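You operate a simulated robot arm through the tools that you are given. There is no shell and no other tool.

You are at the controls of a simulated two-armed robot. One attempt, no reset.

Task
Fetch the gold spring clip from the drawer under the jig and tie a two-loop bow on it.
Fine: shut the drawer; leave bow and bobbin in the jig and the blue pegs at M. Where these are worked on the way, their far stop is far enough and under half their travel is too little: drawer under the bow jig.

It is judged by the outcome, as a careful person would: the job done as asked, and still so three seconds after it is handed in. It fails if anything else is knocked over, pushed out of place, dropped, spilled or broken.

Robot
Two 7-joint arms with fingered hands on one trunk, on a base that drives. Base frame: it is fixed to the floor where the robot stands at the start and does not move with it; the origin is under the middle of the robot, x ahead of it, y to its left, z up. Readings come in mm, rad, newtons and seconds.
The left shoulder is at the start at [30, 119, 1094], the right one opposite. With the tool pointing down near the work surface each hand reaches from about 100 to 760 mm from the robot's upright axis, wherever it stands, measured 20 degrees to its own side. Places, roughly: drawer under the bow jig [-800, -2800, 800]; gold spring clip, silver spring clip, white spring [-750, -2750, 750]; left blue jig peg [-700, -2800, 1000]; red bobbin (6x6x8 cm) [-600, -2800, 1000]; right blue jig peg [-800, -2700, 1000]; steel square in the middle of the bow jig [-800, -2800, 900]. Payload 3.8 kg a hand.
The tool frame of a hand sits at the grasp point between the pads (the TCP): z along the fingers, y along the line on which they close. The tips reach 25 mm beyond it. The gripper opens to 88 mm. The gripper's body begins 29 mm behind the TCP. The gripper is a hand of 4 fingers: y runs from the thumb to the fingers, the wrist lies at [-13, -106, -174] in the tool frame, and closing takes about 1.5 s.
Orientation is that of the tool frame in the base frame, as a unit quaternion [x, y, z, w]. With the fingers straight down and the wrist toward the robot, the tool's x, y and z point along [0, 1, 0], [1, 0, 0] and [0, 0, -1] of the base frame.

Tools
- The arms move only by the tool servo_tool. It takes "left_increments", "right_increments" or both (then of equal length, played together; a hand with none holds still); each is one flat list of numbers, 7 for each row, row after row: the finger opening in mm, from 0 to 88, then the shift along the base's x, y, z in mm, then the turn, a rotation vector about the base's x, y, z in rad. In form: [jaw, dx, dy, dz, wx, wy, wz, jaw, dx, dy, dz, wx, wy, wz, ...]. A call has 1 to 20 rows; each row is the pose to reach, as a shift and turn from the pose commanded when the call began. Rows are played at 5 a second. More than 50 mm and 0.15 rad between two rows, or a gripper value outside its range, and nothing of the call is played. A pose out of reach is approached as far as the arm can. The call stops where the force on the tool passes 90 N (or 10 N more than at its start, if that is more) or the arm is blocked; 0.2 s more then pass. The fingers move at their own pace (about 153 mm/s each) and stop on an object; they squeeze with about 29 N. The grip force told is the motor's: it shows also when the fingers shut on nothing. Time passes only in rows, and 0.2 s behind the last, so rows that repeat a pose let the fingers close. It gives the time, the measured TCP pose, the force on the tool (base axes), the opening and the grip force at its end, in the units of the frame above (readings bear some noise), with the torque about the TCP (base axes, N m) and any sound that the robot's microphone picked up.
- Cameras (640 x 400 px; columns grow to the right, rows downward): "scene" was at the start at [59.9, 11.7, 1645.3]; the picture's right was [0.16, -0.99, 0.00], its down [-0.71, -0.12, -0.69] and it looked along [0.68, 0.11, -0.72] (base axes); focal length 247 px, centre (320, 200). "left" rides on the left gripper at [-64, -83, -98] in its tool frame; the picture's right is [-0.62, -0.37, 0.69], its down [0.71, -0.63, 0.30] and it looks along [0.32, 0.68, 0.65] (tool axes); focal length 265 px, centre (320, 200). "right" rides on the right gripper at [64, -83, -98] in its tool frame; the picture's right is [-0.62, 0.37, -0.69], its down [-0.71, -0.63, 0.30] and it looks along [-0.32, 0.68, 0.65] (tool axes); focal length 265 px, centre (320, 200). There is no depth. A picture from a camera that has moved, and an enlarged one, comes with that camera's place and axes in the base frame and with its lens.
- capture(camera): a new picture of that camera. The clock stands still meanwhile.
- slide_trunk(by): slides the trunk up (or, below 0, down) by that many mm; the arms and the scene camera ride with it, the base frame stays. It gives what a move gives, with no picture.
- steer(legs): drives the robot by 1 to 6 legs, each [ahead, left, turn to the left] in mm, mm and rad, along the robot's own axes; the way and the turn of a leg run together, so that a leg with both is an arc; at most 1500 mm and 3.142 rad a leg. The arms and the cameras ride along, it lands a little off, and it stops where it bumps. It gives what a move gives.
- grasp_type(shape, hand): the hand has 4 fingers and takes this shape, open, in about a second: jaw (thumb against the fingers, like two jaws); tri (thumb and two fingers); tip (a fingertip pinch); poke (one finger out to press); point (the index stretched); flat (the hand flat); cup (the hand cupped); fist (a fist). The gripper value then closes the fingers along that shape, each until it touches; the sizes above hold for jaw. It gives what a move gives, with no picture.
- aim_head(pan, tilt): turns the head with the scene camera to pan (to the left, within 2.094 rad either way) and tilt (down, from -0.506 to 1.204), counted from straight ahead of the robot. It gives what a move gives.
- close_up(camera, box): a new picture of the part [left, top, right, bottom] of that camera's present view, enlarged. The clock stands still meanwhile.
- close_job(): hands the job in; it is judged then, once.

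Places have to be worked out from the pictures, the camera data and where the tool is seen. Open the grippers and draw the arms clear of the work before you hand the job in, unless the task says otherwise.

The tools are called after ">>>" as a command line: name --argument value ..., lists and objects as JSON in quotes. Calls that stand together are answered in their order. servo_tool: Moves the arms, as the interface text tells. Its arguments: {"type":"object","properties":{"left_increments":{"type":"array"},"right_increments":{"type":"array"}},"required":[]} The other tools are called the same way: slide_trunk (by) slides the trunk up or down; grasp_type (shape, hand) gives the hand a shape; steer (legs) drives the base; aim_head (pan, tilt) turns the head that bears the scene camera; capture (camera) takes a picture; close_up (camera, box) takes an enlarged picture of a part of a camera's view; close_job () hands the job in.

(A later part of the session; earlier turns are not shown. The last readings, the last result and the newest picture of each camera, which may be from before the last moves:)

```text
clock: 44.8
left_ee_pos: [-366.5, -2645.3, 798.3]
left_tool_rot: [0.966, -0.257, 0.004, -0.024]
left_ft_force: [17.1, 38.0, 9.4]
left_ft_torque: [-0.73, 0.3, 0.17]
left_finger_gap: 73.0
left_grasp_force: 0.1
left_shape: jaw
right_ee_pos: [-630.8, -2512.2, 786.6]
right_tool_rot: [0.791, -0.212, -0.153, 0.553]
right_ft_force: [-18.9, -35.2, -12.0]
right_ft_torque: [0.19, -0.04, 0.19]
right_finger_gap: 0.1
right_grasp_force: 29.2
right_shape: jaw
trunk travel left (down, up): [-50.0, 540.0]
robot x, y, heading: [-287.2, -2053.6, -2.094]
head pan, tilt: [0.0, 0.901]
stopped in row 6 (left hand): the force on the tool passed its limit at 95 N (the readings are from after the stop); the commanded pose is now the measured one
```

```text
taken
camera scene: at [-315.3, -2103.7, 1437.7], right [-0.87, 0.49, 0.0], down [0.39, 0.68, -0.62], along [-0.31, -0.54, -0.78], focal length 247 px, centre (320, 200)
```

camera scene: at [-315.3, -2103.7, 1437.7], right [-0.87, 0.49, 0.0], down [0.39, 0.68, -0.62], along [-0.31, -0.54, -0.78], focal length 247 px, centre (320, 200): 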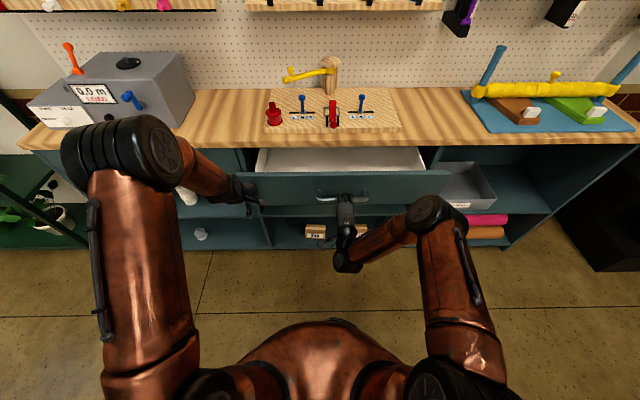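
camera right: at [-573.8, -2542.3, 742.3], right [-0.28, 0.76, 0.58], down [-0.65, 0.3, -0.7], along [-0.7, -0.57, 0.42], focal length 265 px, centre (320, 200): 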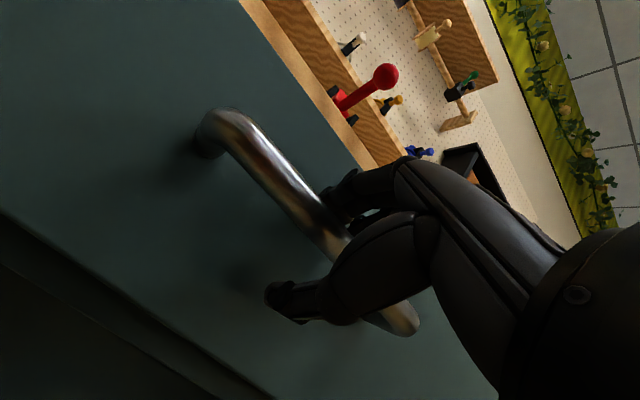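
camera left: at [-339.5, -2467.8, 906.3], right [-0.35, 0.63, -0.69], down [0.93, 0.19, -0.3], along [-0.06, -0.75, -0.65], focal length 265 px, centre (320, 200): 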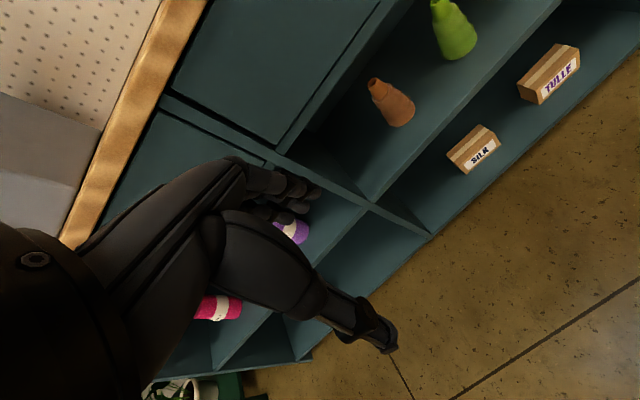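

The drawer front met my idle left hand. I ease the drawer forward 12 mm and take the left hand back and out to the side.

>>> servo_tool --left_increments '[88, 3, 6, 0, 0, 0, 0, 88, 15, 26, 5, 0, 0, 0, 88, 30, 52, 15, 0, 0, 0, 88, 45, 78, 30, 0, 0, 0, 88, 65, 96, 50, 0, 0, 0, 88, 90, 110, 75, 0, 0, 0, 88, 115, 120, 100, 0, 0, 0, 88, 140, 120, 130, 0, 0, 0]' --right_increments '[0, -3, -5.2, 0, 0, 0, 0, 0, -6, -10.4, 0, 0, 0, 0, 0, -6, -10.4, 0, 0, 0, 0, 0, -6, -10.4, 0, 0, 0, 0, 0, -6, -10.4, 0, 0, 0, 0, 0, -6, -10.4, 0, 0, 0, 0, 0, -6, -10.4, 0, 0, 0, 0, 0, -6, -10.4, 0, 0, 0, 0]'

>>> capture --camera "scene"

```text
clock: 46.6
left_ee_pos: [-229.0, -2529.1, 932.4]
left_tool_rot: [0.966, -0.258, 0.003, -0.016]
left_ft_force: [1.0, 0.6, 0.8]
left_ft_torque: [0.03, 0.0, 0.0]
left_finger_gap: 87.6
left_grasp_force: 0.2
left_shape: jaw
right_ee_pos: [-636.2, -2520.3, 787.3]
right_tool_rot: [0.791, -0.212, -0.152, 0.553]
right_ft_force: [-4.1, 2.3, -6.1]
right_ft_torque: [0.01, 0.04, 0.06]
right_finger_gap: 0.8
right_grasp_force: 28.8
right_shape: jaw
trunk travel left (down, up): [-50.0, 540.0]
robot x, y, heading: [-284.2, -2052.1, -2.092]
head pan, tilt: [0.0, 0.901]
```

```text
taken
camera scene: at [-315.3, -2103.7, 1437.7], right [-0.87, 0.5, 0.0], down [0.39, 0.68, -0.62], along [-0.31, -0.54, -0.78], focal length 247 px, centre (320, 200)
```

scene: 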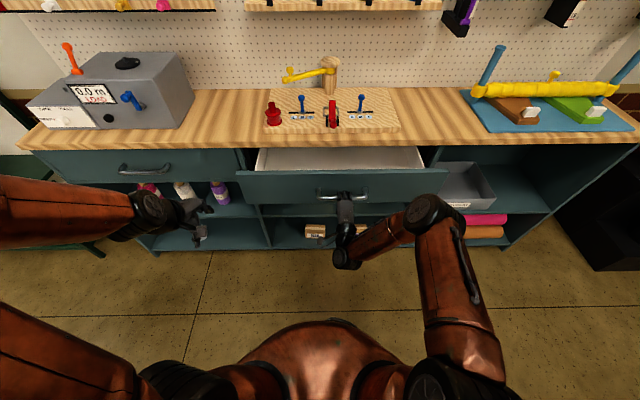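

The left arm is clear now. I continue pulling the drawer out by 170 mm.

>>> servo_tool --right_increments '[0, 6, 10.4, 0, 0, 0, 0, 0, 12, 20.8, 0, 0, 0, 0, 0, 18, 31.2, 0, 0, 0, 0, 0, 24, 41.6, 0, 0, 0, 0, 0, 30, 52, 0, 0, 0, 0, 0, 36, 62.4, 0, 0, 0, 0, 0, 42, 72.8, 0, 0, 0, 0, 0, 48, 83.2, 0, 0, 0, 0, 0, 54, 93.6, 0, 0, 0, 0, 0, 60, 104, 0, 0, 0, 0, 0, 66, 114.4, 0, 0, 0, 0, 0, 72, 124.8, 0, 0, 0, 0, 0, 78, 135.2, 0, 0, 0, 0, 0, 84, 145.6, 0, 0, 0, 0]'

>>> capture --camera "scene"

```text
clock: 49.1
left_ee_pos: [-230.6, -2536.2, 929.6]
left_tool_rot: [0.967, -0.255, 0.003, -0.019]
left_ft_force: [0.1, -0.2, -0.5]
left_ft_torque: [0.03, 0.01, 0.0]
left_finger_gap: 87.8
left_grasp_force: 0.1
left_shape: jaw
right_ee_pos: [-577.8, -2415.6, 785.9]
right_tool_rot: [0.789, -0.213, -0.162, 0.553]
right_ft_force: [-28.6, -53.6, -15.4]
right_ft_torque: [0.44, -0.2, 0.32]
right_finger_gap: 0.2
right_grasp_force: 28.4
right_shape: jaw
trunk travel left (down, up): [-50.0, 540.0]
robot x, y, heading: [-289.8, -2055.2, -2.088]
head pan, tilt: [0.0, 0.901]
stopped in row 12 (right hand): the force on the tool passed its limit at 98 N (the readings are from after the stop); the commanded pose is now the measured one
```

```text
taken
camera scene: at [-318.7, -2112.7, 1437.2], right [-0.87, 0.49, 0.0], down [0.39, 0.68, -0.62], along [-0.3, -0.54, -0.79], focal length 247 px, centre (320, 200)
```

scene: 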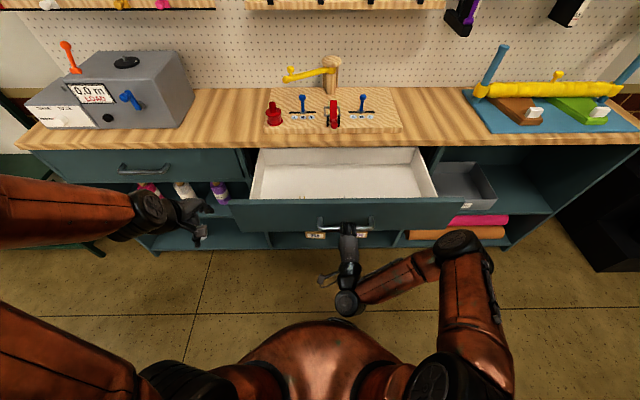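

The drawer is at its stop (about 250 mm out). I look inside it.

>>> close_up --camera "scene" --box '[225, 130, 475, 245]'

```text
2.56 times, centred on (350, 188) of scene
camera zoom: at [-318.7, -2112.7, 1437.2], right [-0.87, 0.49, 0.0], down [0.39, 0.68, -0.62], along [-0.3, -0.54, -0.79], focal length 633 px, centre (243, 232)
```

zoom: 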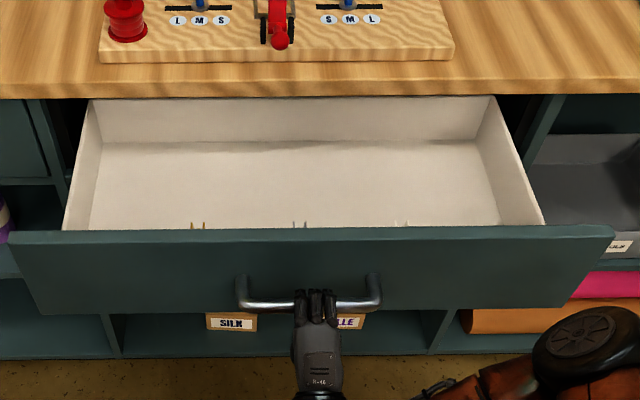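

Three clips stand just behind the front panel; I see the prong tips (gold left, silver middle, white right). I ease off, open the hand and withdraw from the handle.

>>> servo_tool --right_increments '[0, -2, -3.5, 0, 0, 0, 0, 30, -2, -3.5, 0, 0, 0, 0, 46, -2, -3.5, 0, 0, 0, 0, 46, -2, -3.5, 0, 0, 0, 0, 46, -2, -3.5, 0, 0, 0, 0, 46, 8, 14, 2, 0, 0, 0, 46, 18, 31, 4, 0, 0, 0, 46, 28, 48, 6, 0, 0, 0, 46, 38, 66, 6, 0, 0, 0]'

>>> close_up --camera "scene" --box '[225, 130, 475, 285]'

```text
clock: 51.1
left_ee_pos: [-228.8, -2531.9, 933.4]
left_tool_rot: [0.966, -0.256, 0.003, -0.016]
left_ft_force: [-0.7, 0.2, -0.1]
left_ft_torque: [0.02, -0.01, -0.02]
left_finger_gap: 87.7
left_grasp_force: 0.1
left_shape: jaw
right_ee_pos: [-549.5, -2351.3, 803.9]
right_tool_rot: [0.772, -0.222, -0.174, 0.569]
right_ft_force: [-0.3, 0.3, 0.9]
right_ft_torque: [0.03, 0.01, 0.02]
right_finger_gap: 45.7
right_grasp_force: 0.0
right_shape: jaw
trunk travel left (down, up): [-50.0, 540.0]
robot x, y, heading: [-288.4, -2056.2, -2.093]
head pan, tilt: [0.0, 0.901]
```

```text
2.56 times, centred on (350, 208) of scene
camera zoom: at [-315.5, -2105.2, 1437.7], right [-0.87, 0.5, 0.0], down [0.39, 0.68, -0.62], along [-0.31, -0.54, -0.78], focal length 633 px, centre (243, 181)
```

zoom: 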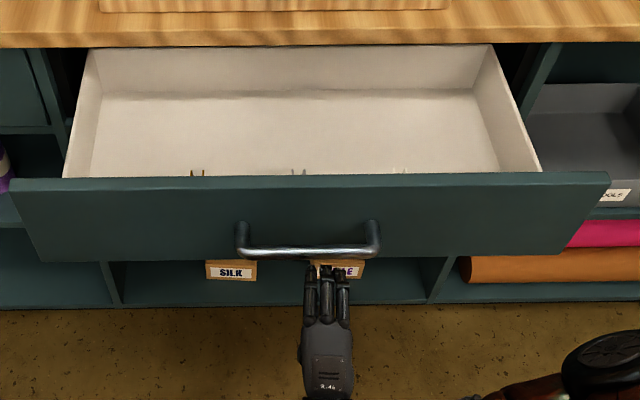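

The hand is free. I raise the trunk 350 mm for a steeper look down into the drawer.

>>> slide_trunk --by 350

>>> aim_head --pan 0.0 --tilt 1.1

>>> capture --camera "scene"

```text
clock: 54.5
left_ee_pos: [-228.4, -2532.7, 1281.5]
left_tool_rot: [0.966, -0.257, 0.002, -0.016]
left_ft_force: [0.7, 0.1, 0.9]
left_ft_torque: [-0.03, -0.01, 0.01]
left_finger_gap: 87.9
left_grasp_force: 0.1
left_shape: jaw
right_ee_pos: [-549.1, -2351.2, 1151.9]
right_tool_rot: [0.774, -0.218, -0.175, 0.568]
right_ft_force: [0.0, 0.1, 0.5]
right_ft_torque: [-0.02, 0.01, -0.02]
right_finger_gap: 45.6
right_grasp_force: 0.1
right_shape: jaw
trunk travel left (down, up): [-400.0, 190.0]
robot x, y, heading: [-284.8, -2054.6, -2.09]
head pan, tilt: [0.0, 0.901]
```

```text
clock: 55.2
left_ee_pos: [-227.9, -2532.3, 1282.7]
left_tool_rot: [0.967, -0.256, 0.003, -0.016]
left_ft_force: [1.0, 0.6, 0.2]
left_ft_torque: [-0.01, -0.02, 0.01]
left_finger_gap: 87.5
left_grasp_force: 0.0
left_shape: jaw
right_ee_pos: [-547.8, -2350.6, 1151.0]
right_tool_rot: [0.775, -0.217, -0.175, 0.568]
right_ft_force: [-0.2, -0.1, 1.1]
right_ft_torque: [-0.02, 0.01, -0.01]
right_finger_gap: 45.7
right_grasp_force: 0.0
right_shape: jaw
trunk travel left (down, up): [-400.0, 190.0]
robot x, y, heading: [-289.7, -2054.9, -2.086]
head pan, tilt: [0.0, 1.1]
```

```text
taken
camera scene: at [-309.3, -2094.5, 1773.9], right [-0.87, 0.5, 0.0], down [0.44, 0.77, -0.45], along [-0.23, -0.39, -0.89], focal length 247 px, centre (320, 200)
```

scene: 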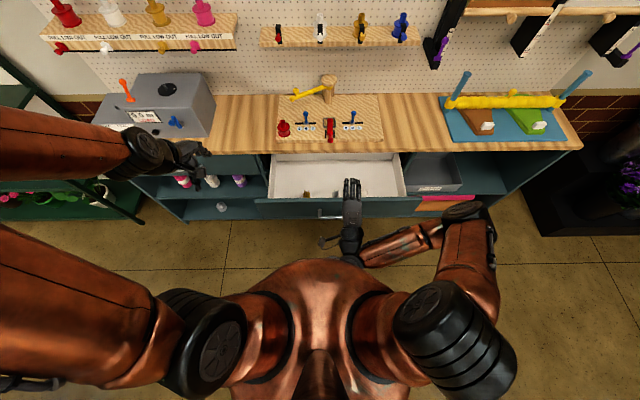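

>>> close_up --camera "scene" --box '[260, 140, 430, 230]'

>>> close_up --camera "scene" --box '[260, 70, 400, 150]'

>>> capture --camera "right"

```text
3.76 times, centred on (345, 185) of scene
camera zoom: at [-309.3, -2094.5, 1773.9], right [-0.87, 0.5, 0.0], down [0.44, 0.77, -0.45], along [-0.23, -0.39, -0.89], focal length 931 px, centre (226, 256)
```

zoom: 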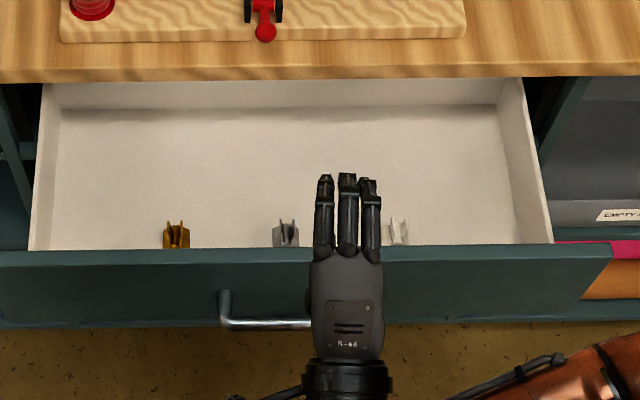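

```text
4.57 times, centred on (330, 110) of scene
camera zoom: at [-309.3, -2094.5, 1773.9], right [-0.87, 0.5, 0.0], down [0.44, 0.77, -0.45], along [-0.23, -0.39, -0.89], focal length 1130 px, centre (274, 611)
```

zoom: 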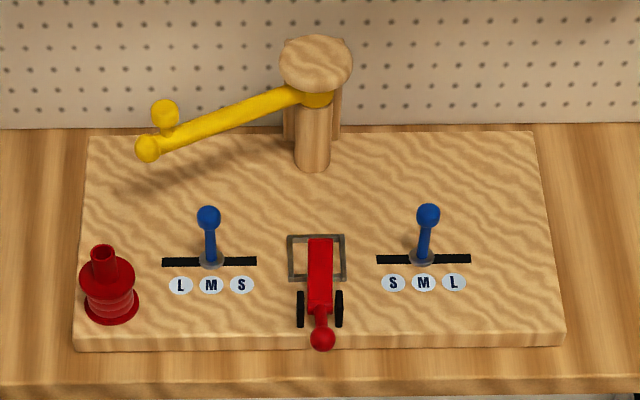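

```text
taken
camera right: at [-432.0, -2283.7, 1100.2], right [-0.22, 0.79, 0.57], down [-0.67, 0.3, -0.67], along [-0.71, -0.53, 0.47], focal length 265 px, centre (320, 200)
```

right: 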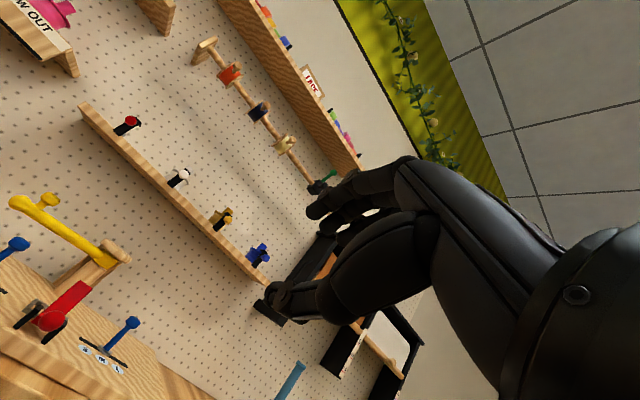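

The three clips sit just behind the drawer's front panel: gold at left (R≈-836), then silver, then white. I turn the right hand to point down and bring its camera over the gold clip for a close look.

>>> servo_tool --right_increments '[46, 15, -10, -20, 0.111, -0.064, 0, 46, 31, -20, -40, 0.222, -0.128, 0, 46, 46, -30, -60, 0.333, -0.191, 0, 46, 62, -40, -80, 0.444, -0.255, 0, 46, 77, -50, -100, 0.555, -0.319, 0, 46, 92, -60, -120, 0.666, -0.383, 0, 46, 108, -70, -140, 0.777, -0.447, 0, 46, 123, -80, -160, 0.888, -0.51, 0, 46, 139, -90, -180, 0.999, -0.574, 0, 46, 154, -99, -200, 1.11, -0.638, 0, 46, 154, -99, -200, 1.11, -0.638, 0]'

>>> capture --camera "right"

>>> capture --camera "scene"

```text
clock: 57.6
left_ee_pos: [-229.3, -2531.6, 1282.4]
left_tool_rot: [0.966, -0.257, 0.002, -0.017]
left_ft_force: [0.2, -0.7, -0.3]
left_ft_torque: [-0.01, 0.02, 0.03]
left_finger_gap: 87.7
left_grasp_force: 0.0
left_shape: jaw
right_ee_pos: [-380.9, -2441.6, 945.3]
right_tool_rot: [0.967, -0.254, -0.002, -0.025]
right_ft_force: [0.1, -0.3, 0.0]
right_ft_torque: [0.03, 0.01, -0.02]
right_finger_gap: 46.0
right_grasp_force: 0.1
right_shape: jaw
trunk travel left (down, up): [-400.0, 190.0]
robot x, y, heading: [-288.2, -2055.1, -2.092]
head pan, tilt: [0.0, 1.1]
```

```text
taken
camera right: at [-285.6, -2405.7, 1046.7], right [-0.73, -0.05, 0.68], down [-0.31, 0.91, -0.26], along [-0.61, -0.4, -0.68], focal length 265 px, centre (320, 200)
```

right: 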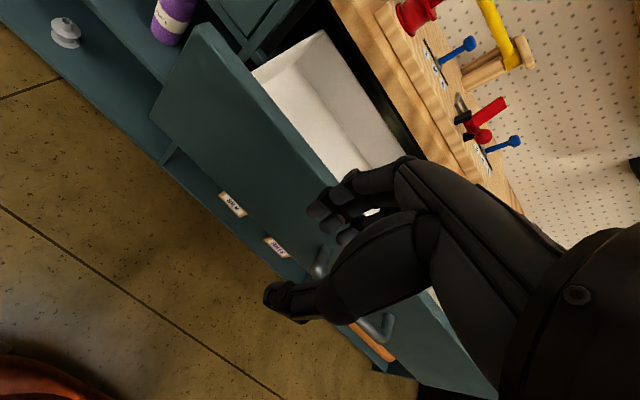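

```text
taken
camera scene: at [-309.7, -2094.0, 1773.9], right [-0.87, 0.5, 0.0], down [0.44, 0.77, -0.45], along [-0.22, -0.39, -0.89], focal length 247 px, centre (320, 200)
```

scene: 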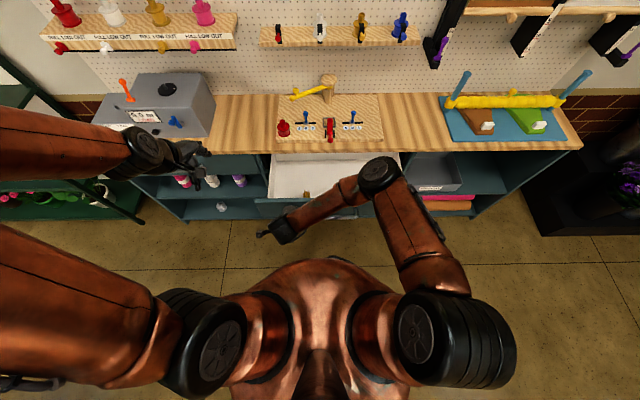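

The panel hides the clips from this low angle. I raise the hand and move it forward over the gold clip so its camera looks steeply down into the drawer.

>>> servo_tool --right_increments '[46, 0, 0, 30, 0, 0, 0, 46, -10, -10, 60, 0, 0, 0, 46, -35, -32, 90, 0, 0, 0, 46, -60, -55, 104, 0, 0, 0, 46, -90, -80, 104, 0, 0, 0, 46, -121, -108, 104, 0, 0, 0, 46, -121, -108, 104, 0, 0, 0]'

>>> capture --camera "right"

>>> close_up --camera "right" --box '[100, 180, 300, 320]'

>>> capture --camera "scene"

```text
clock: 59.2
left_ee_pos: [-229.0, -2531.4, 1281.3]
left_tool_rot: [0.967, -0.256, 0.002, -0.017]
left_ft_force: [0.3, 0.3, -0.8]
left_ft_torque: [0.02, -0.05, 0.0]
left_finger_gap: 87.6
left_grasp_force: 0.1
left_shape: jaw
right_ee_pos: [-502.0, -2550.7, 1048.8]
right_tool_rot: [0.967, -0.254, -0.002, -0.025]
right_ft_force: [-1.3, -0.9, -0.1]
right_ft_torque: [0.02, -0.02, 0.0]
right_finger_gap: 45.9
right_grasp_force: 0.1
right_shape: jaw
trunk travel left (down, up): [-400.0, 190.0]
robot x, y, heading: [-283.7, -2059.2, -2.09]
head pan, tilt: [0.0, 1.1]
```

```text
taken
camera right: at [-405.7, -2514.8, 1150.4], right [-0.73, -0.05, 0.68], down [-0.31, 0.91, -0.26], along [-0.61, -0.4, -0.68], focal length 265 px, centre (320, 200)
```

right: 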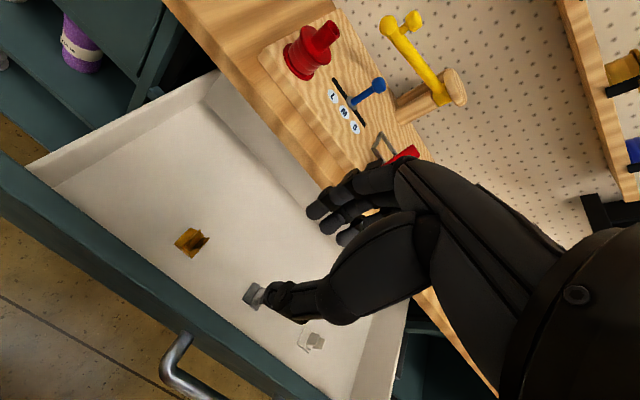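

```text
2.86 times, centred on (200, 250) of right
camera zoom: at [-405.7, -2514.8, 1150.4], right [-0.73, -0.05, 0.68], down [-0.31, 0.91, -0.26], along [-0.61, -0.4, -0.68], focal length 758 px, centre (663, 57)
```

zoom: 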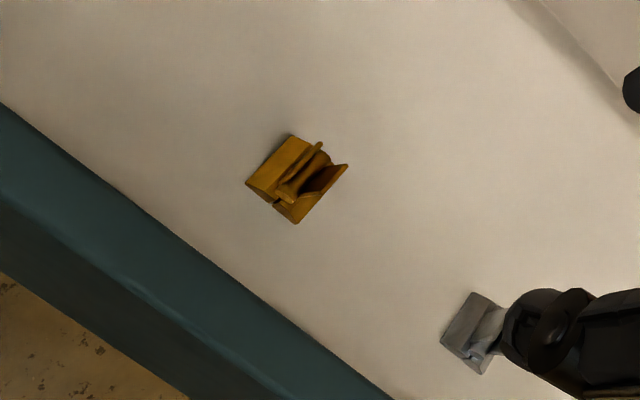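

```text
taken
camera scene: at [-309.0, -2094.2, 1773.9], right [-0.87, 0.5, 0.0], down [0.44, 0.77, -0.45], along [-0.22, -0.39, -0.89], focal length 247 px, centre (320, 200)
```

scene: 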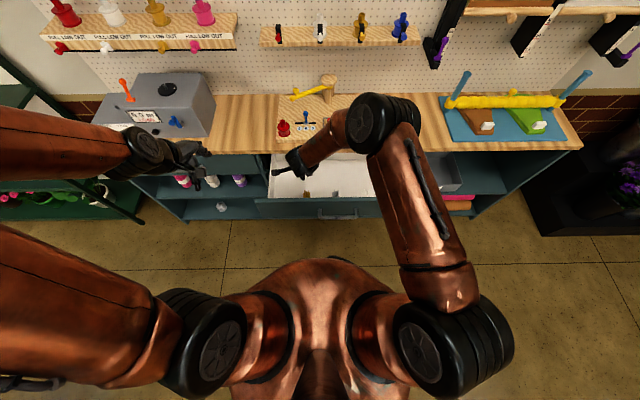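

The gold clip is clear in view: about 31 × 30 mm, ears up, at roughly Fw 2515, R -843 on the drawer floor, well clear of the silver one. I yaw the right hand 90° (wrist to the right) so it can go down without touching the front panel, hovering over the clip.

>>> servo_tool --right_increments '[70, -2, -5, 0, -0.004, -0.003, 0.142, 70, -4, -10, 0, -0.008, -0.006, 0.284, 70, -6, -15, 0, -0.012, -0.009, 0.426, 70, -8, -20, 0, -0.017, -0.011, 0.568, 70, -10, -25, 0, -0.021, -0.014, 0.71, 70, -12, -30, 0, -0.025, -0.017, 0.853, 70, -14, -35, -5, -0.029, -0.02, 0.995, 70, -16, -40, -10, -0.033, -0.023, 1.137, 70, -18, -45, -20, -0.037, -0.026, 1.279, 70, -20, -50, -30, -0.041, -0.029, 1.421, 70, -21, -50, -40, -0.046, -0.031, 1.563, 70, -21, -50, -40, -0.046, -0.031, 1.563]'

>>> capture --camera "right"

>>> capture --camera "scene"

```text
clock: 61.8
left_ee_pos: [-228.5, -2530.5, 1281.2]
left_tool_rot: [0.967, -0.256, 0.003, -0.016]
left_ft_force: [-0.2, 1.0, -0.4]
left_ft_torque: [-0.01, 0.0, 0.02]
left_finger_gap: 87.7
left_grasp_force: 0.1
left_shape: jaw
right_ee_pos: [-521.9, -2599.1, 1006.5]
right_tool_rot: [0.865, 0.502, 0.0, 0.0]
right_ft_force: [-0.5, 0.5, 0.1]
right_ft_torque: [0.01, 0.01, 0.0]
right_finger_gap: 69.7
right_grasp_force: 0.1
right_shape: jaw
trunk travel left (down, up): [-400.0, 190.0]
robot x, y, heading: [-290.5, -2053.3, -2.086]
head pan, tilt: [0.0, 1.1]
```

```text
taken
camera right: at [-563.4, -2501.7, 1107.0], right [0.01, -0.72, 0.69], down [-0.9, -0.31, -0.3], along [0.43, -0.62, -0.65], focal length 265 px, centre (320, 200)
```

right: 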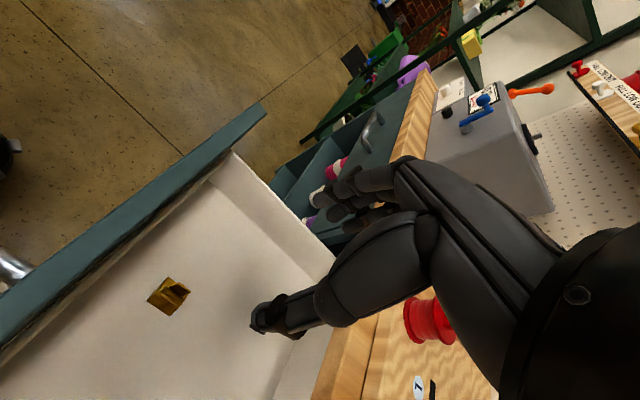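

```text
taken
camera scene: at [-309.7, -2094.3, 1773.9], right [-0.87, 0.5, 0.0], down [0.44, 0.77, -0.45], along [-0.22, -0.39, -0.89], focal length 247 px, centre (320, 200)
```

scene: 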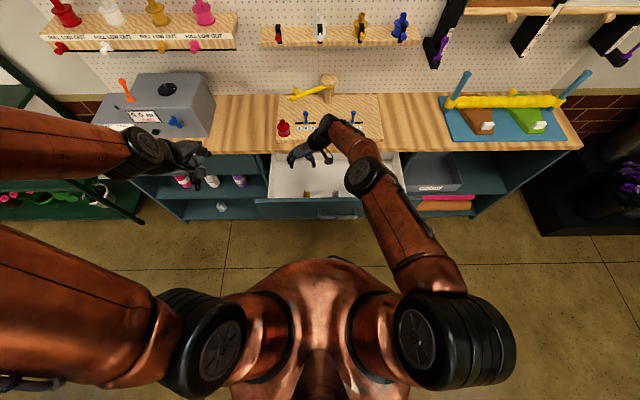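

Triangulating the two hand-camera views puts the clip centre lower than I assumed: about (-529, -2611, 718). I descend to just above drawer-rim height at that spot and look again.

>>> servo_tool --right_increments '[70, -2, -3, -30, 0, 0, 0, 70, -4, -6, -60, 0, 0, 0, 70, -6, -9, -90, 0, 0, 0, 70, -7, -12, -120, 0, 0, 0, 70, -7, -12, -145, 0, 0, 0, 70, -7, -12, -166, 0, 0, 0, 70, -7, -12, -166, 0, 0, 0]'

>>> capture --camera "right"

>>> capture --camera "scene"

```text
clock: 63.4
left_ee_pos: [-227.8, -2532.5, 1281.9]
left_tool_rot: [0.966, -0.256, 0.003, -0.017]
left_ft_force: [0.7, 0.2, -0.2]
left_ft_torque: [0.01, -0.04, 0.02]
left_finger_gap: 87.9
left_grasp_force: 0.0
left_shape: jaw
right_ee_pos: [-528.1, -2539.6, 891.4]
right_tool_rot: [0.866, 0.501, -0.002, 0.0]
right_ft_force: [-0.3, 0.1, -0.3]
right_ft_torque: [0.0, -0.02, -0.02]
right_finger_gap: 69.9
right_grasp_force: 0.0
right_shape: jaw
right hand out of reach, approached as far as the arm can: row 1, 2, 3, 4, 5, 6, 7
trunk travel left (down, up): [-400.0, 190.0]
robot x, y, heading: [-288.9, -2057.1, -2.091]
head pan, tilt: [0.0, 1.1]
```

```text
taken
camera right: at [-569.0, -2442.5, 990.7], right [0.01, -0.72, 0.69], down [-0.9, -0.31, -0.3], along [0.43, -0.62, -0.65], focal length 265 px, centre (320, 200)
```

right: 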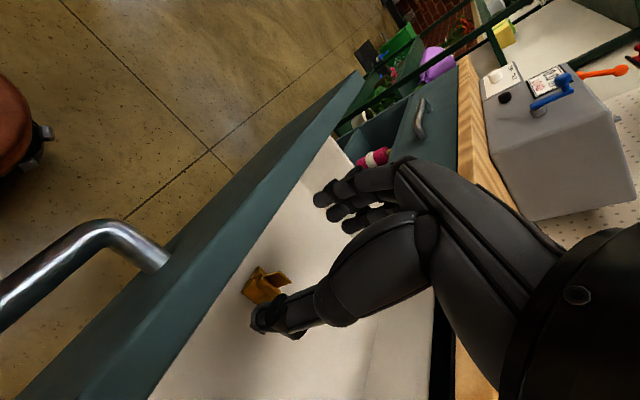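

```text
taken
camera scene: at [-308.1, -2095.1, 1773.9], right [-0.87, 0.49, 0.0], down [0.44, 0.77, -0.45], along [-0.23, -0.39, -0.89], focal length 247 px, centre (320, 200)
```

scene: 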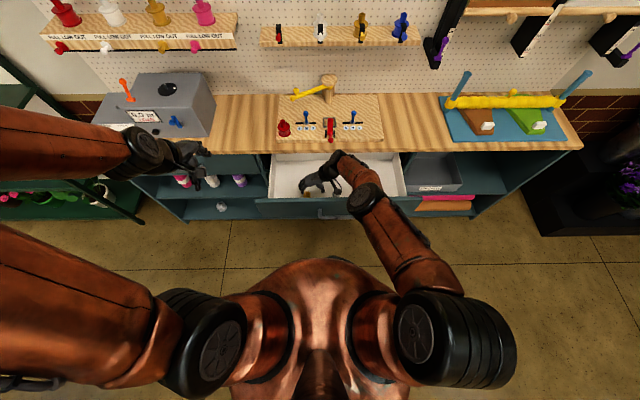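

The arm ran out of reach because the trunk is high. I lift the hand back up over the clip, then lower the trunk instead.

>>> servo_tool --right_increments '[70, 0, -2, 35, 0, 0, 0, 70, 0, -8, 70, 0, 0, 0, 70, 0, -20, 105, 0, 0, 0, 70, -1, -36, 140, 0, 0, 0, 70, -1, -54, 170, 0, 0, 0, 70, -1, -71, 195, 0, 0, 0, 70, -1, -71, 195, 0, 0, 0]'

>>> slide_trunk --by -250

>>> capture --camera "right"

>>> capture --camera "scene"

```text
clock: 65.0
left_ee_pos: [-228.7, -2532.3, 1283.1]
left_tool_rot: [0.966, -0.256, 0.002, -0.016]
left_ft_force: [0.5, 0.0, -0.1]
left_ft_torque: [-0.01, -0.02, 0.0]
left_finger_gap: 87.7
left_grasp_force: 0.1
left_shape: jaw
right_ee_pos: [-531.3, -2607.9, 1088.3]
right_tool_rot: [0.866, 0.501, 0.0, 0.0]
right_ft_force: [-0.1, -0.5, 0.4]
right_ft_torque: [-0.03, 0.05, 0.03]
right_finger_gap: 69.7
right_grasp_force: 0.1
right_shape: jaw
trunk travel left (down, up): [-400.0, 190.0]
robot x, y, heading: [-285.2, -2054.1, -2.096]
head pan, tilt: [0.0, 1.1]
```

```text
clock: 67.6
left_ee_pos: [-227.4, -2530.5, 1031.7]
left_tool_rot: [0.967, -0.256, 0.002, -0.016]
left_ft_force: [-0.6, -0.9, -0.1]
left_ft_torque: [0.04, 0.01, -0.02]
left_finger_gap: 87.8
left_grasp_force: 0.1
left_shape: jaw
right_ee_pos: [-530.1, -2608.9, 838.4]
right_tool_rot: [0.865, 0.501, -0.001, 0.0]
right_ft_force: [0.3, 0.5, 0.9]
right_ft_torque: [0.04, -0.02, -0.05]
right_finger_gap: 70.0
right_grasp_force: 0.0
right_shape: jaw
trunk travel left (down, up): [-150.0, 440.0]
robot x, y, heading: [-288.5, -2059.2, -2.09]
head pan, tilt: [0.0, 1.1]
```

```text
taken
camera right: at [-571.0, -2511.1, 937.0], right [0.01, -0.72, 0.69], down [-0.9, -0.31, -0.3], along [0.43, -0.62, -0.65], focal length 265 px, centre (320, 200)
```

right: 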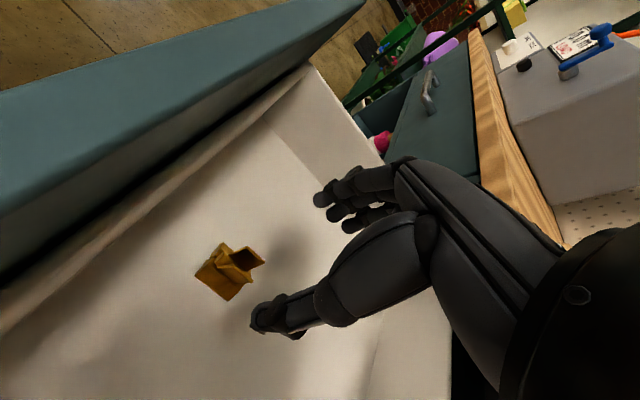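

```text
taken
camera scene: at [-309.2, -2094.5, 1524.0], right [-0.87, 0.5, 0.0], down [0.44, 0.77, -0.45], along [-0.22, -0.39, -0.89], focal length 247 px, centre (320, 200)
```

scene: 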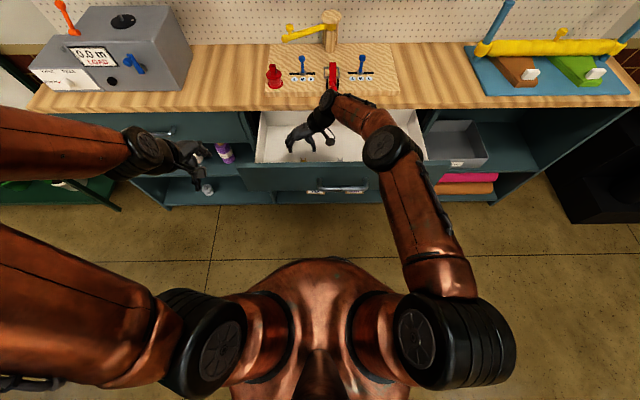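

The clip now triangulates to (-530, -2612), directly below the TCP. I descend to z≈746 with the jaws open on both sides of it, watching force.

>>> servo_tool --right_increments '[70, 0, -1, -20, 0, 0, 0, 70, 0, -2, -40, 0, 0, 0, 70, 0, -3, -58, 0, 0, 0, 70, 0, -3, -74, 0, 0, 0, 70, 0, -3, -84, 0, 0, 0, 70, 0, -3, -92, 0, 0, 0, 70, 0, -3, -92, 0, 0, 0]'

>>> capture --camera "right"

>>> close_up --camera "scene" --box '[250, 80, 440, 200]'

```text
clock: 69.1
left_ee_pos: [-228.8, -2532.7, 1031.1]
left_tool_rot: [0.966, -0.256, 0.003, -0.016]
left_ft_force: [0.4, -0.3, -0.7]
left_ft_torque: [0.0, 0.0, 0.0]
left_finger_gap: 87.8
left_grasp_force: 0.0
left_shape: jaw
right_ee_pos: [-528.8, -2605.8, 768.7]
right_tool_rot: [0.87, 0.493, -0.005, 0.007]
right_ft_force: [-0.1, -0.7, 0.9]
right_ft_torque: [0.03, 0.0, 0.03]
right_finger_gap: 69.7
right_grasp_force: 0.1
right_shape: jaw
right hand out of reach, approached as far as the arm can: row 3, 4, 5, 6, 7
trunk travel left (down, up): [-150.0, 440.0]
robot x, y, heading: [-286.5, -2053.7, -2.09]
head pan, tilt: [0.0, 1.1]
stopped in row 7 (right hand): the force on the tool passed its limit at 94 N (the readings are from after the stop); the commanded pose is now the measured one
```

```text
taken
camera right: at [-568.4, -2507.0, 865.5], right [0.0, -0.71, 0.71], down [-0.91, -0.3, -0.3], along [0.42, -0.64, -0.64], focal length 265 px, centre (320, 200)
```

right: 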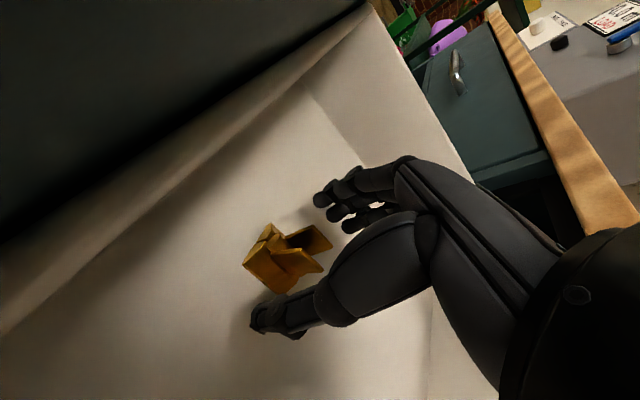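

```text
3.33 times, centred on (345, 140) of scene
camera zoom: at [-309.6, -2096.1, 1523.3], right [-0.87, 0.5, 0.0], down [0.44, 0.77, -0.45], along [-0.22, -0.39, -0.89], focal length 824 px, centre (237, 400)
```

zoom: 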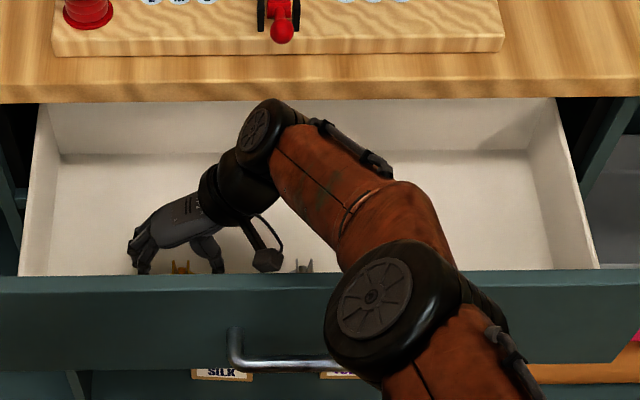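

The arm stopped: with the trunk this low the elbow settles onto the drawer front. I lift out, raise the trunk and stand closer so the forearm comes in from above.

>>> servo_tool --right_increments '[70, 0, 0, 25, 0, 0, 0, 70, 0, 0, 50, 0, 0, 0, 70, 0, 0, 80, 0, 0, 0, 70, 0, 0, 110, 0, 0, 0, 70, 0, 0, 140, 0, 0, 0, 70, 10, 17, 160, 0, 0, 0, 70, 25, 43, 170, 0, 0, 0, 70, 40, 69, 170, 0, 0, 0]'

>>> slide_trunk --by 170

>>> steer --legs '[[80, 0, 0]]'

>>> capture --camera "scene"

>>> capture --camera "right"

```text
clock: 70.9
left_ee_pos: [-228.3, -2532.0, 1032.5]
left_tool_rot: [0.966, -0.257, 0.002, -0.015]
left_ft_force: [-0.5, 0.8, 0.3]
left_ft_torque: [-0.02, 0.0, -0.02]
left_finger_gap: 87.5
left_grasp_force: 0.0
left_shape: jaw
right_ee_pos: [-490.7, -2536.9, 937.9]
right_tool_rot: [0.87, 0.494, -0.004, 0.008]
right_ft_force: [0.3, 0.4, -0.1]
right_ft_torque: [-0.01, 0.01, 0.03]
right_finger_gap: 69.7
right_grasp_force: 0.1
right_shape: jaw
trunk travel left (down, up): [-150.0, 440.0]
robot x, y, heading: [-284.6, -2059.3, -2.089]
head pan, tilt: [0.0, 1.1]
```

```text
clock: 72.8
left_ee_pos: [-229.2, -2532.0, 1202.7]
left_tool_rot: [0.967, -0.256, 0.003, -0.016]
left_ft_force: [0.4, 0.6, 0.8]
left_ft_torque: [-0.02, 0.02, -0.01]
left_finger_gap: 87.5
left_grasp_force: 0.1
left_shape: jaw
right_ee_pos: [-490.1, -2537.6, 1107.4]
right_tool_rot: [0.869, 0.494, -0.005, 0.006]
right_ft_force: [-0.2, -0.6, 0.6]
right_ft_torque: [0.01, 0.0, -0.01]
right_finger_gap: 69.5
right_grasp_force: 0.1
right_shape: jaw
trunk travel left (down, up): [-320.0, 270.0]
robot x, y, heading: [-291.5, -2055.9, -2.088]
head pan, tilt: [0.0, 1.1]
```

```text
clock: 73.9
left_ee_pos: [-270.0, -2603.4, 1201.4]
left_tool_rot: [0.966, -0.257, 0.003, -0.016]
left_ft_force: [0.3, 0.7, 0.4]
left_ft_torque: [0.05, 0.0, -0.01]
left_finger_gap: 87.6
left_grasp_force: 0.0
left_shape: jaw
right_ee_pos: [-531.3, -2609.4, 1108.4]
right_tool_rot: [0.87, 0.494, -0.004, 0.007]
right_ft_force: [1.1, 0.3, -0.3]
right_ft_torque: [0.01, 0.0, 0.01]
right_finger_gap: 69.9
right_grasp_force: 0.1
right_shape: jaw
trunk travel left (down, up): [-320.0, 270.0]
robot x, y, heading: [-325.1, -2123.7, -2.092]
head pan, tilt: [0.0, 1.1]
```

```text
taken
camera scene: at [-350.7, -2166.8, 1693.8], right [-0.87, 0.5, 0.0], down [0.44, 0.77, -0.45], along [-0.22, -0.39, -0.89], focal length 247 px, centre (320, 200)
```

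scene: 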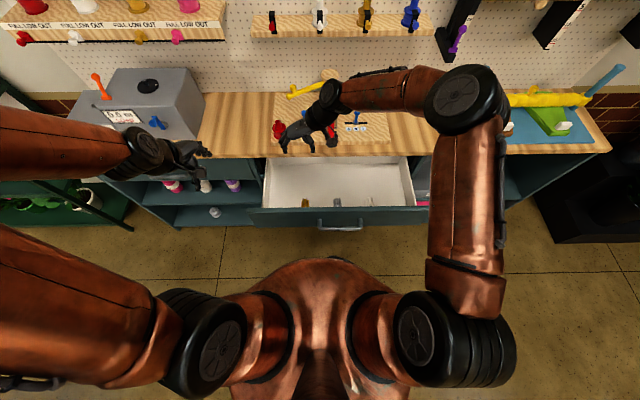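

```text
taken
camera right: at [-569.6, -2508.8, 1205.0], right [0.0, -0.71, 0.7], down [-0.91, -0.3, -0.3], along [0.42, -0.64, -0.64], focal length 265 px, centre (320, 200)
```

right: 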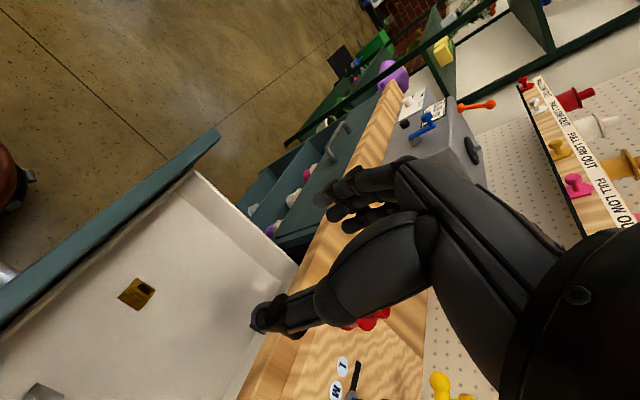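

The elbow now rides high and to the side. I descend over the clip to z≈840 and check.

>>> servo_tool --right_increments '[70, 0, 0, -35, 0, 0, 0, 70, 0, 0, -70, 0, 0, 0, 70, 0, -1, -105, 0, 0, 0, 70, 1, -1, -140, 0, 0, 0, 70, 1, -2, -175, 0, 0, 0, 70, 1, -2, -210, 0, 0, 0, 70, 1, -2, -240, 0, 0, 0, 70, 1, -2, -268, 0, 0, 0, 70, 1, -2, -268, 0, 0, 0]'

>>> capture --camera "scene"

>>> capture --camera "right"

```text
clock: 75.9
left_ee_pos: [-267.8, -2603.1, 1201.6]
left_tool_rot: [0.966, -0.257, 0.001, -0.016]
left_ft_force: [0.3, -0.3, 0.0]
left_ft_torque: [0.01, -0.04, -0.01]
left_finger_gap: 87.4
left_grasp_force: 0.1
left_shape: jaw
right_ee_pos: [-527.2, -2609.0, 839.8]
right_tool_rot: [0.869, 0.495, -0.004, 0.008]
right_ft_force: [0.3, 0.1, -0.1]
right_ft_torque: [0.03, 0.0, -0.02]
right_finger_gap: 69.7
right_grasp_force: 0.1
right_shape: jaw
trunk travel left (down, up): [-320.0, 270.0]
robot x, y, heading: [-329.0, -2119.7, -2.09]
head pan, tilt: [0.0, 1.1]
```

```text
taken
camera scene: at [-349.6, -2164.6, 1693.9], right [-0.87, 0.5, 0.0], down [0.44, 0.77, -0.45], along [-0.22, -0.39, -0.89], focal length 247 px, centre (320, 200)
```

scene: 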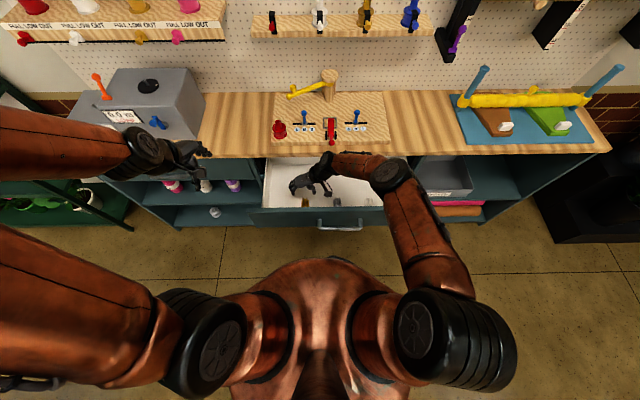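

```text
taken
camera right: at [-567.9, -2508.6, 937.3], right [0.0, -0.71, 0.71], down [-0.91, -0.3, -0.3], along [0.42, -0.64, -0.64], focal length 265 px, centre (320, 200)
```

right: 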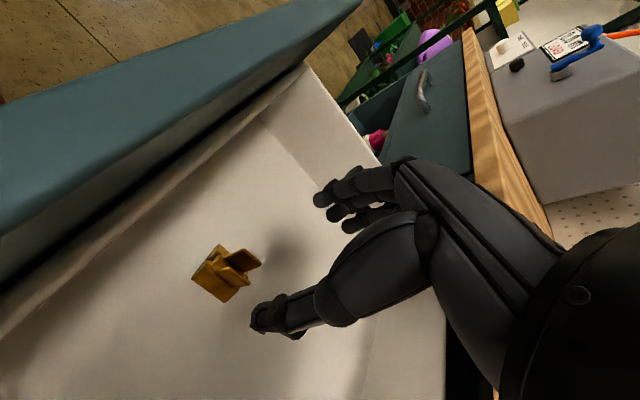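

The elbow is high and clear, and the clip is at (-532, -2611). I descend the last stretch to z≈746.

>>> servo_tool --right_increments '[70, -2, -1, -25, 0, 0, 0, 70, -4, -2, -45, 0, 0, 0, 70, -4, -2, -62, 0, 0, 0, 70, -4, -2, -78, 0, 0, 0, 70, -4, -2, -88, 0, 0, 0, 70, -4, -2, -94, 0, 0, 0, 70, -4, -2, -94, 0, 0, 0]'

>>> capture --camera "right"

>>> close_up --camera "scene" --box '[250, 130, 440, 240]'

```text
clock: 77.5
left_ee_pos: [-269.3, -2602.2, 1202.4]
left_tool_rot: [0.966, -0.257, 0.003, -0.017]
left_ft_force: [-0.4, -0.9, -0.1]
left_ft_torque: [-0.01, 0.03, -0.01]
left_finger_gap: 87.6
left_grasp_force: 0.2
left_shape: jaw
right_ee_pos: [-532.2, -2610.4, 794.8]
right_tool_rot: [0.87, 0.493, -0.004, 0.007]
right_ft_force: [0.9, -0.2, -1.1]
right_ft_torque: [0.03, -0.03, 0.0]
right_finger_gap: 69.8
right_grasp_force: 0.0
right_shape: jaw
right hand out of reach, approached as far as the arm can: row 3, 4, 5, 6, 7
trunk travel left (down, up): [-320.0, 270.0]
robot x, y, heading: [-327.1, -2126.5, -2.09]
head pan, tilt: [0.0, 1.1]
```

```text
taken
camera right: at [-571.5, -2510.6, 892.8], right [0.0, -0.71, 0.7], down [-0.91, -0.3, -0.3], along [0.42, -0.64, -0.64], focal length 265 px, centre (320, 200)
```

right: 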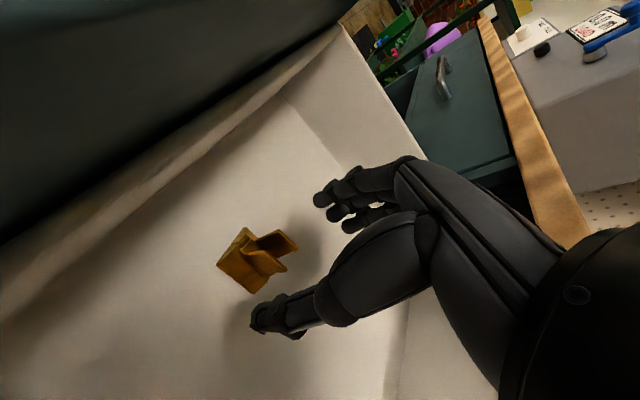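

```text
3.37 times, centred on (345, 185) of scene
camera zoom: at [-349.4, -2164.7, 1693.9], right [-0.87, 0.5, 0.0], down [0.44, 0.77, -0.45], along [-0.23, -0.39, -0.89], focal length 833 px, centre (236, 250)
```

zoom: 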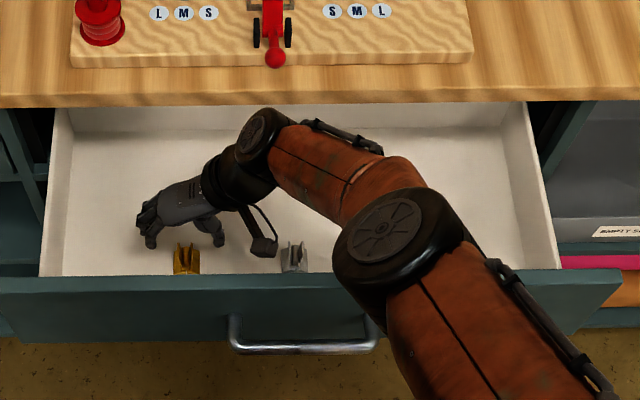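

The arm is at its reach limit here, and I now see that the wrist camera pod (64 mm toward the panel) was what touched the panel rim earlier. I lift, yaw the hand another 0.3 rad to pull the pod away from the panel, then lower the trunk by 120 mm.

>>> servo_tool --right_increments '[70, 0, 0, 35, 0, 0, 0.05, 70, 0, 0, 70, 0, 0, 0.12, 70, 0, 0, 105, 0, 0, 0.2, 70, 0, 0, 140, 0, 0, 0.28, 70, 0, 0, 150, 0, 0, 0.31, 70, 0, 0, 150, 0, 0, 0.31]'

>>> slide_trunk --by -120

>>> capture --camera "scene"

>>> capture --camera "right"

```text
clock: 78.9
left_ee_pos: [-269.0, -2601.5, 1201.7]
left_tool_rot: [0.966, -0.257, 0.002, -0.016]
left_ft_force: [0.6, 0.3, 0.6]
left_ft_torque: [0.03, -0.03, 0.01]
left_finger_gap: 87.4
left_grasp_force: 0.0
left_shape: jaw
right_ee_pos: [-531.5, -2609.4, 946.4]
right_tool_rot: [0.782, 0.623, -0.003, 0.008]
right_ft_force: [1.2, 0.0, 0.8]
right_ft_torque: [0.03, -0.01, 0.01]
right_finger_gap: 69.7
right_grasp_force: 0.0
right_shape: jaw
trunk travel left (down, up): [-320.0, 270.0]
robot x, y, heading: [-326.1, -2126.5, -2.089]
head pan, tilt: [0.0, 1.1]
```

```text
clock: 80.4
left_ee_pos: [-269.1, -2602.0, 1082.3]
left_tool_rot: [0.966, -0.256, 0.002, -0.016]
left_ft_force: [-0.1, 0.9, 0.0]
left_ft_torque: [-0.01, -0.01, 0.03]
left_finger_gap: 87.7
left_grasp_force: 0.1
left_shape: jaw
right_ee_pos: [-531.9, -2611.0, 825.7]
right_tool_rot: [0.783, 0.622, -0.002, 0.008]
right_ft_force: [0.0, 0.5, 0.9]
right_ft_torque: [-0.02, 0.0, 0.02]
right_finger_gap: 69.8
right_grasp_force: 0.0
right_shape: jaw
trunk travel left (down, up): [-200.0, 390.0]
robot x, y, heading: [-325.4, -2124.7, -2.09]
head pan, tilt: [0.0, 1.1]
```

```text
taken
camera scene: at [-349.5, -2164.5, 1574.0], right [-0.87, 0.5, 0.0], down [0.44, 0.77, -0.45], along [-0.23, -0.39, -0.89], focal length 247 px, centre (320, 200)
```

scene: 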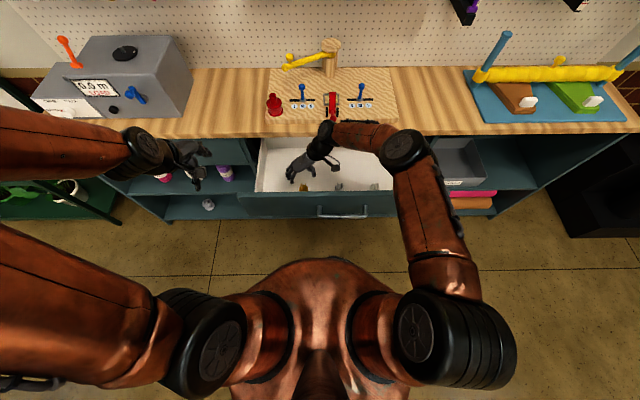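

```text
taken
camera right: at [-600.2, -2526.2, 922.9], right [0.22, -0.68, 0.7], down [-0.77, -0.56, -0.3], along [0.6, -0.48, -0.64], focal length 265 px, centre (320, 200)
```

right: 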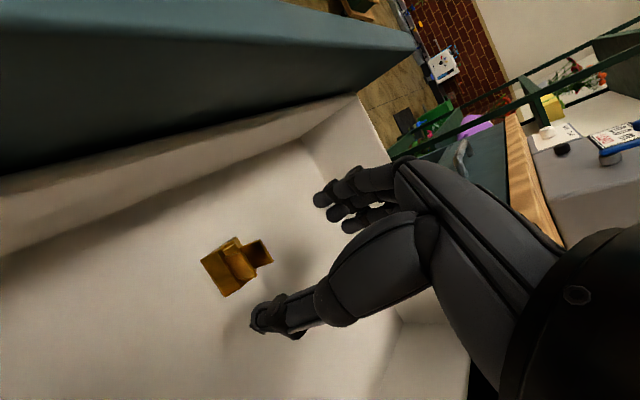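

The TCP is over the clip within ~3 mm (clip ≈(-530, -2611)). I descend to z≈747.

>>> servo_tool --right_increments '[70, 1, 0, -20, 0, 0, 0, 70, 2, 0, -38, 0, 0, 0, 70, 2, 0, -54, 0, 0, 0, 70, 2, 0, -68, 0, 0, 0, 70, 2, 0, -79, 0, 0, 0, 70, 2, 0, -79, 0, 0, 0]'

>>> capture --camera "right"

>>> close_up --camera "scene" --box '[240, 110, 430, 225]'

```text
clock: 81.8
left_ee_pos: [-269.2, -2602.3, 1082.1]
left_tool_rot: [0.966, -0.257, 0.003, -0.017]
left_ft_force: [0.8, -0.2, 0.2]
left_ft_torque: [0.0, -0.02, 0.0]
left_finger_gap: 87.6
left_grasp_force: 0.1
left_shape: jaw
right_ee_pos: [-530.4, -2609.9, 745.8]
right_tool_rot: [0.782, 0.623, -0.003, 0.008]
right_ft_force: [-1.2, 0.1, 0.0]
right_ft_torque: [0.01, 0.01, 0.0]
right_finger_gap: 69.9
right_grasp_force: 0.1
right_shape: jaw
trunk travel left (down, up): [-200.0, 390.0]
robot x, y, heading: [-326.1, -2127.1, -2.09]
head pan, tilt: [0.0, 1.1]
```

```text
taken
camera right: at [-598.3, -2525.8, 843.5], right [0.22, -0.68, 0.71], down [-0.77, -0.56, -0.3], along [0.6, -0.48, -0.64], focal length 265 px, centre (320, 200)
```

right: 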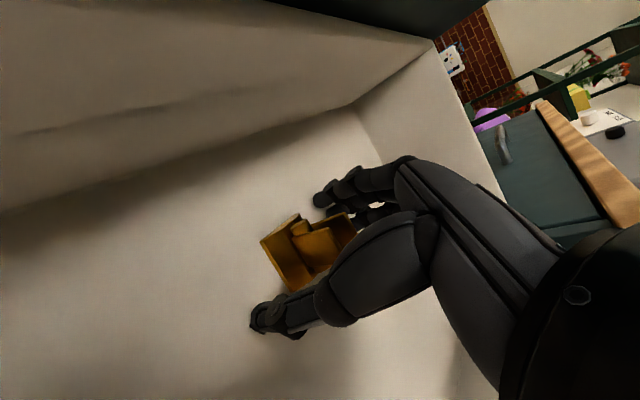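

```text
3.37 times, centred on (335, 168) of scene
camera zoom: at [-349.6, -2164.6, 1573.9], right [-0.87, 0.5, 0.0], down [0.44, 0.77, -0.45], along [-0.23, -0.39, -0.89], focal length 833 px, centre (270, 310)
```

zoom: 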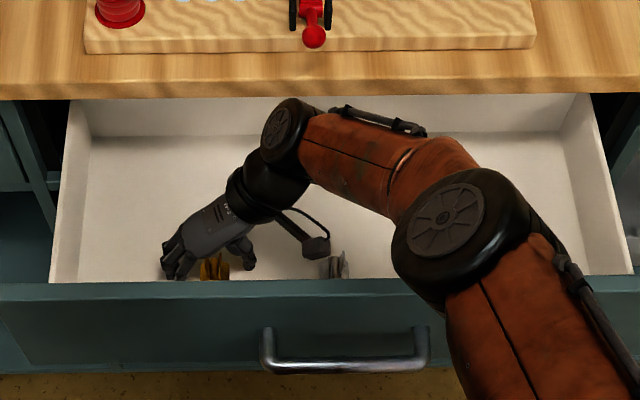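

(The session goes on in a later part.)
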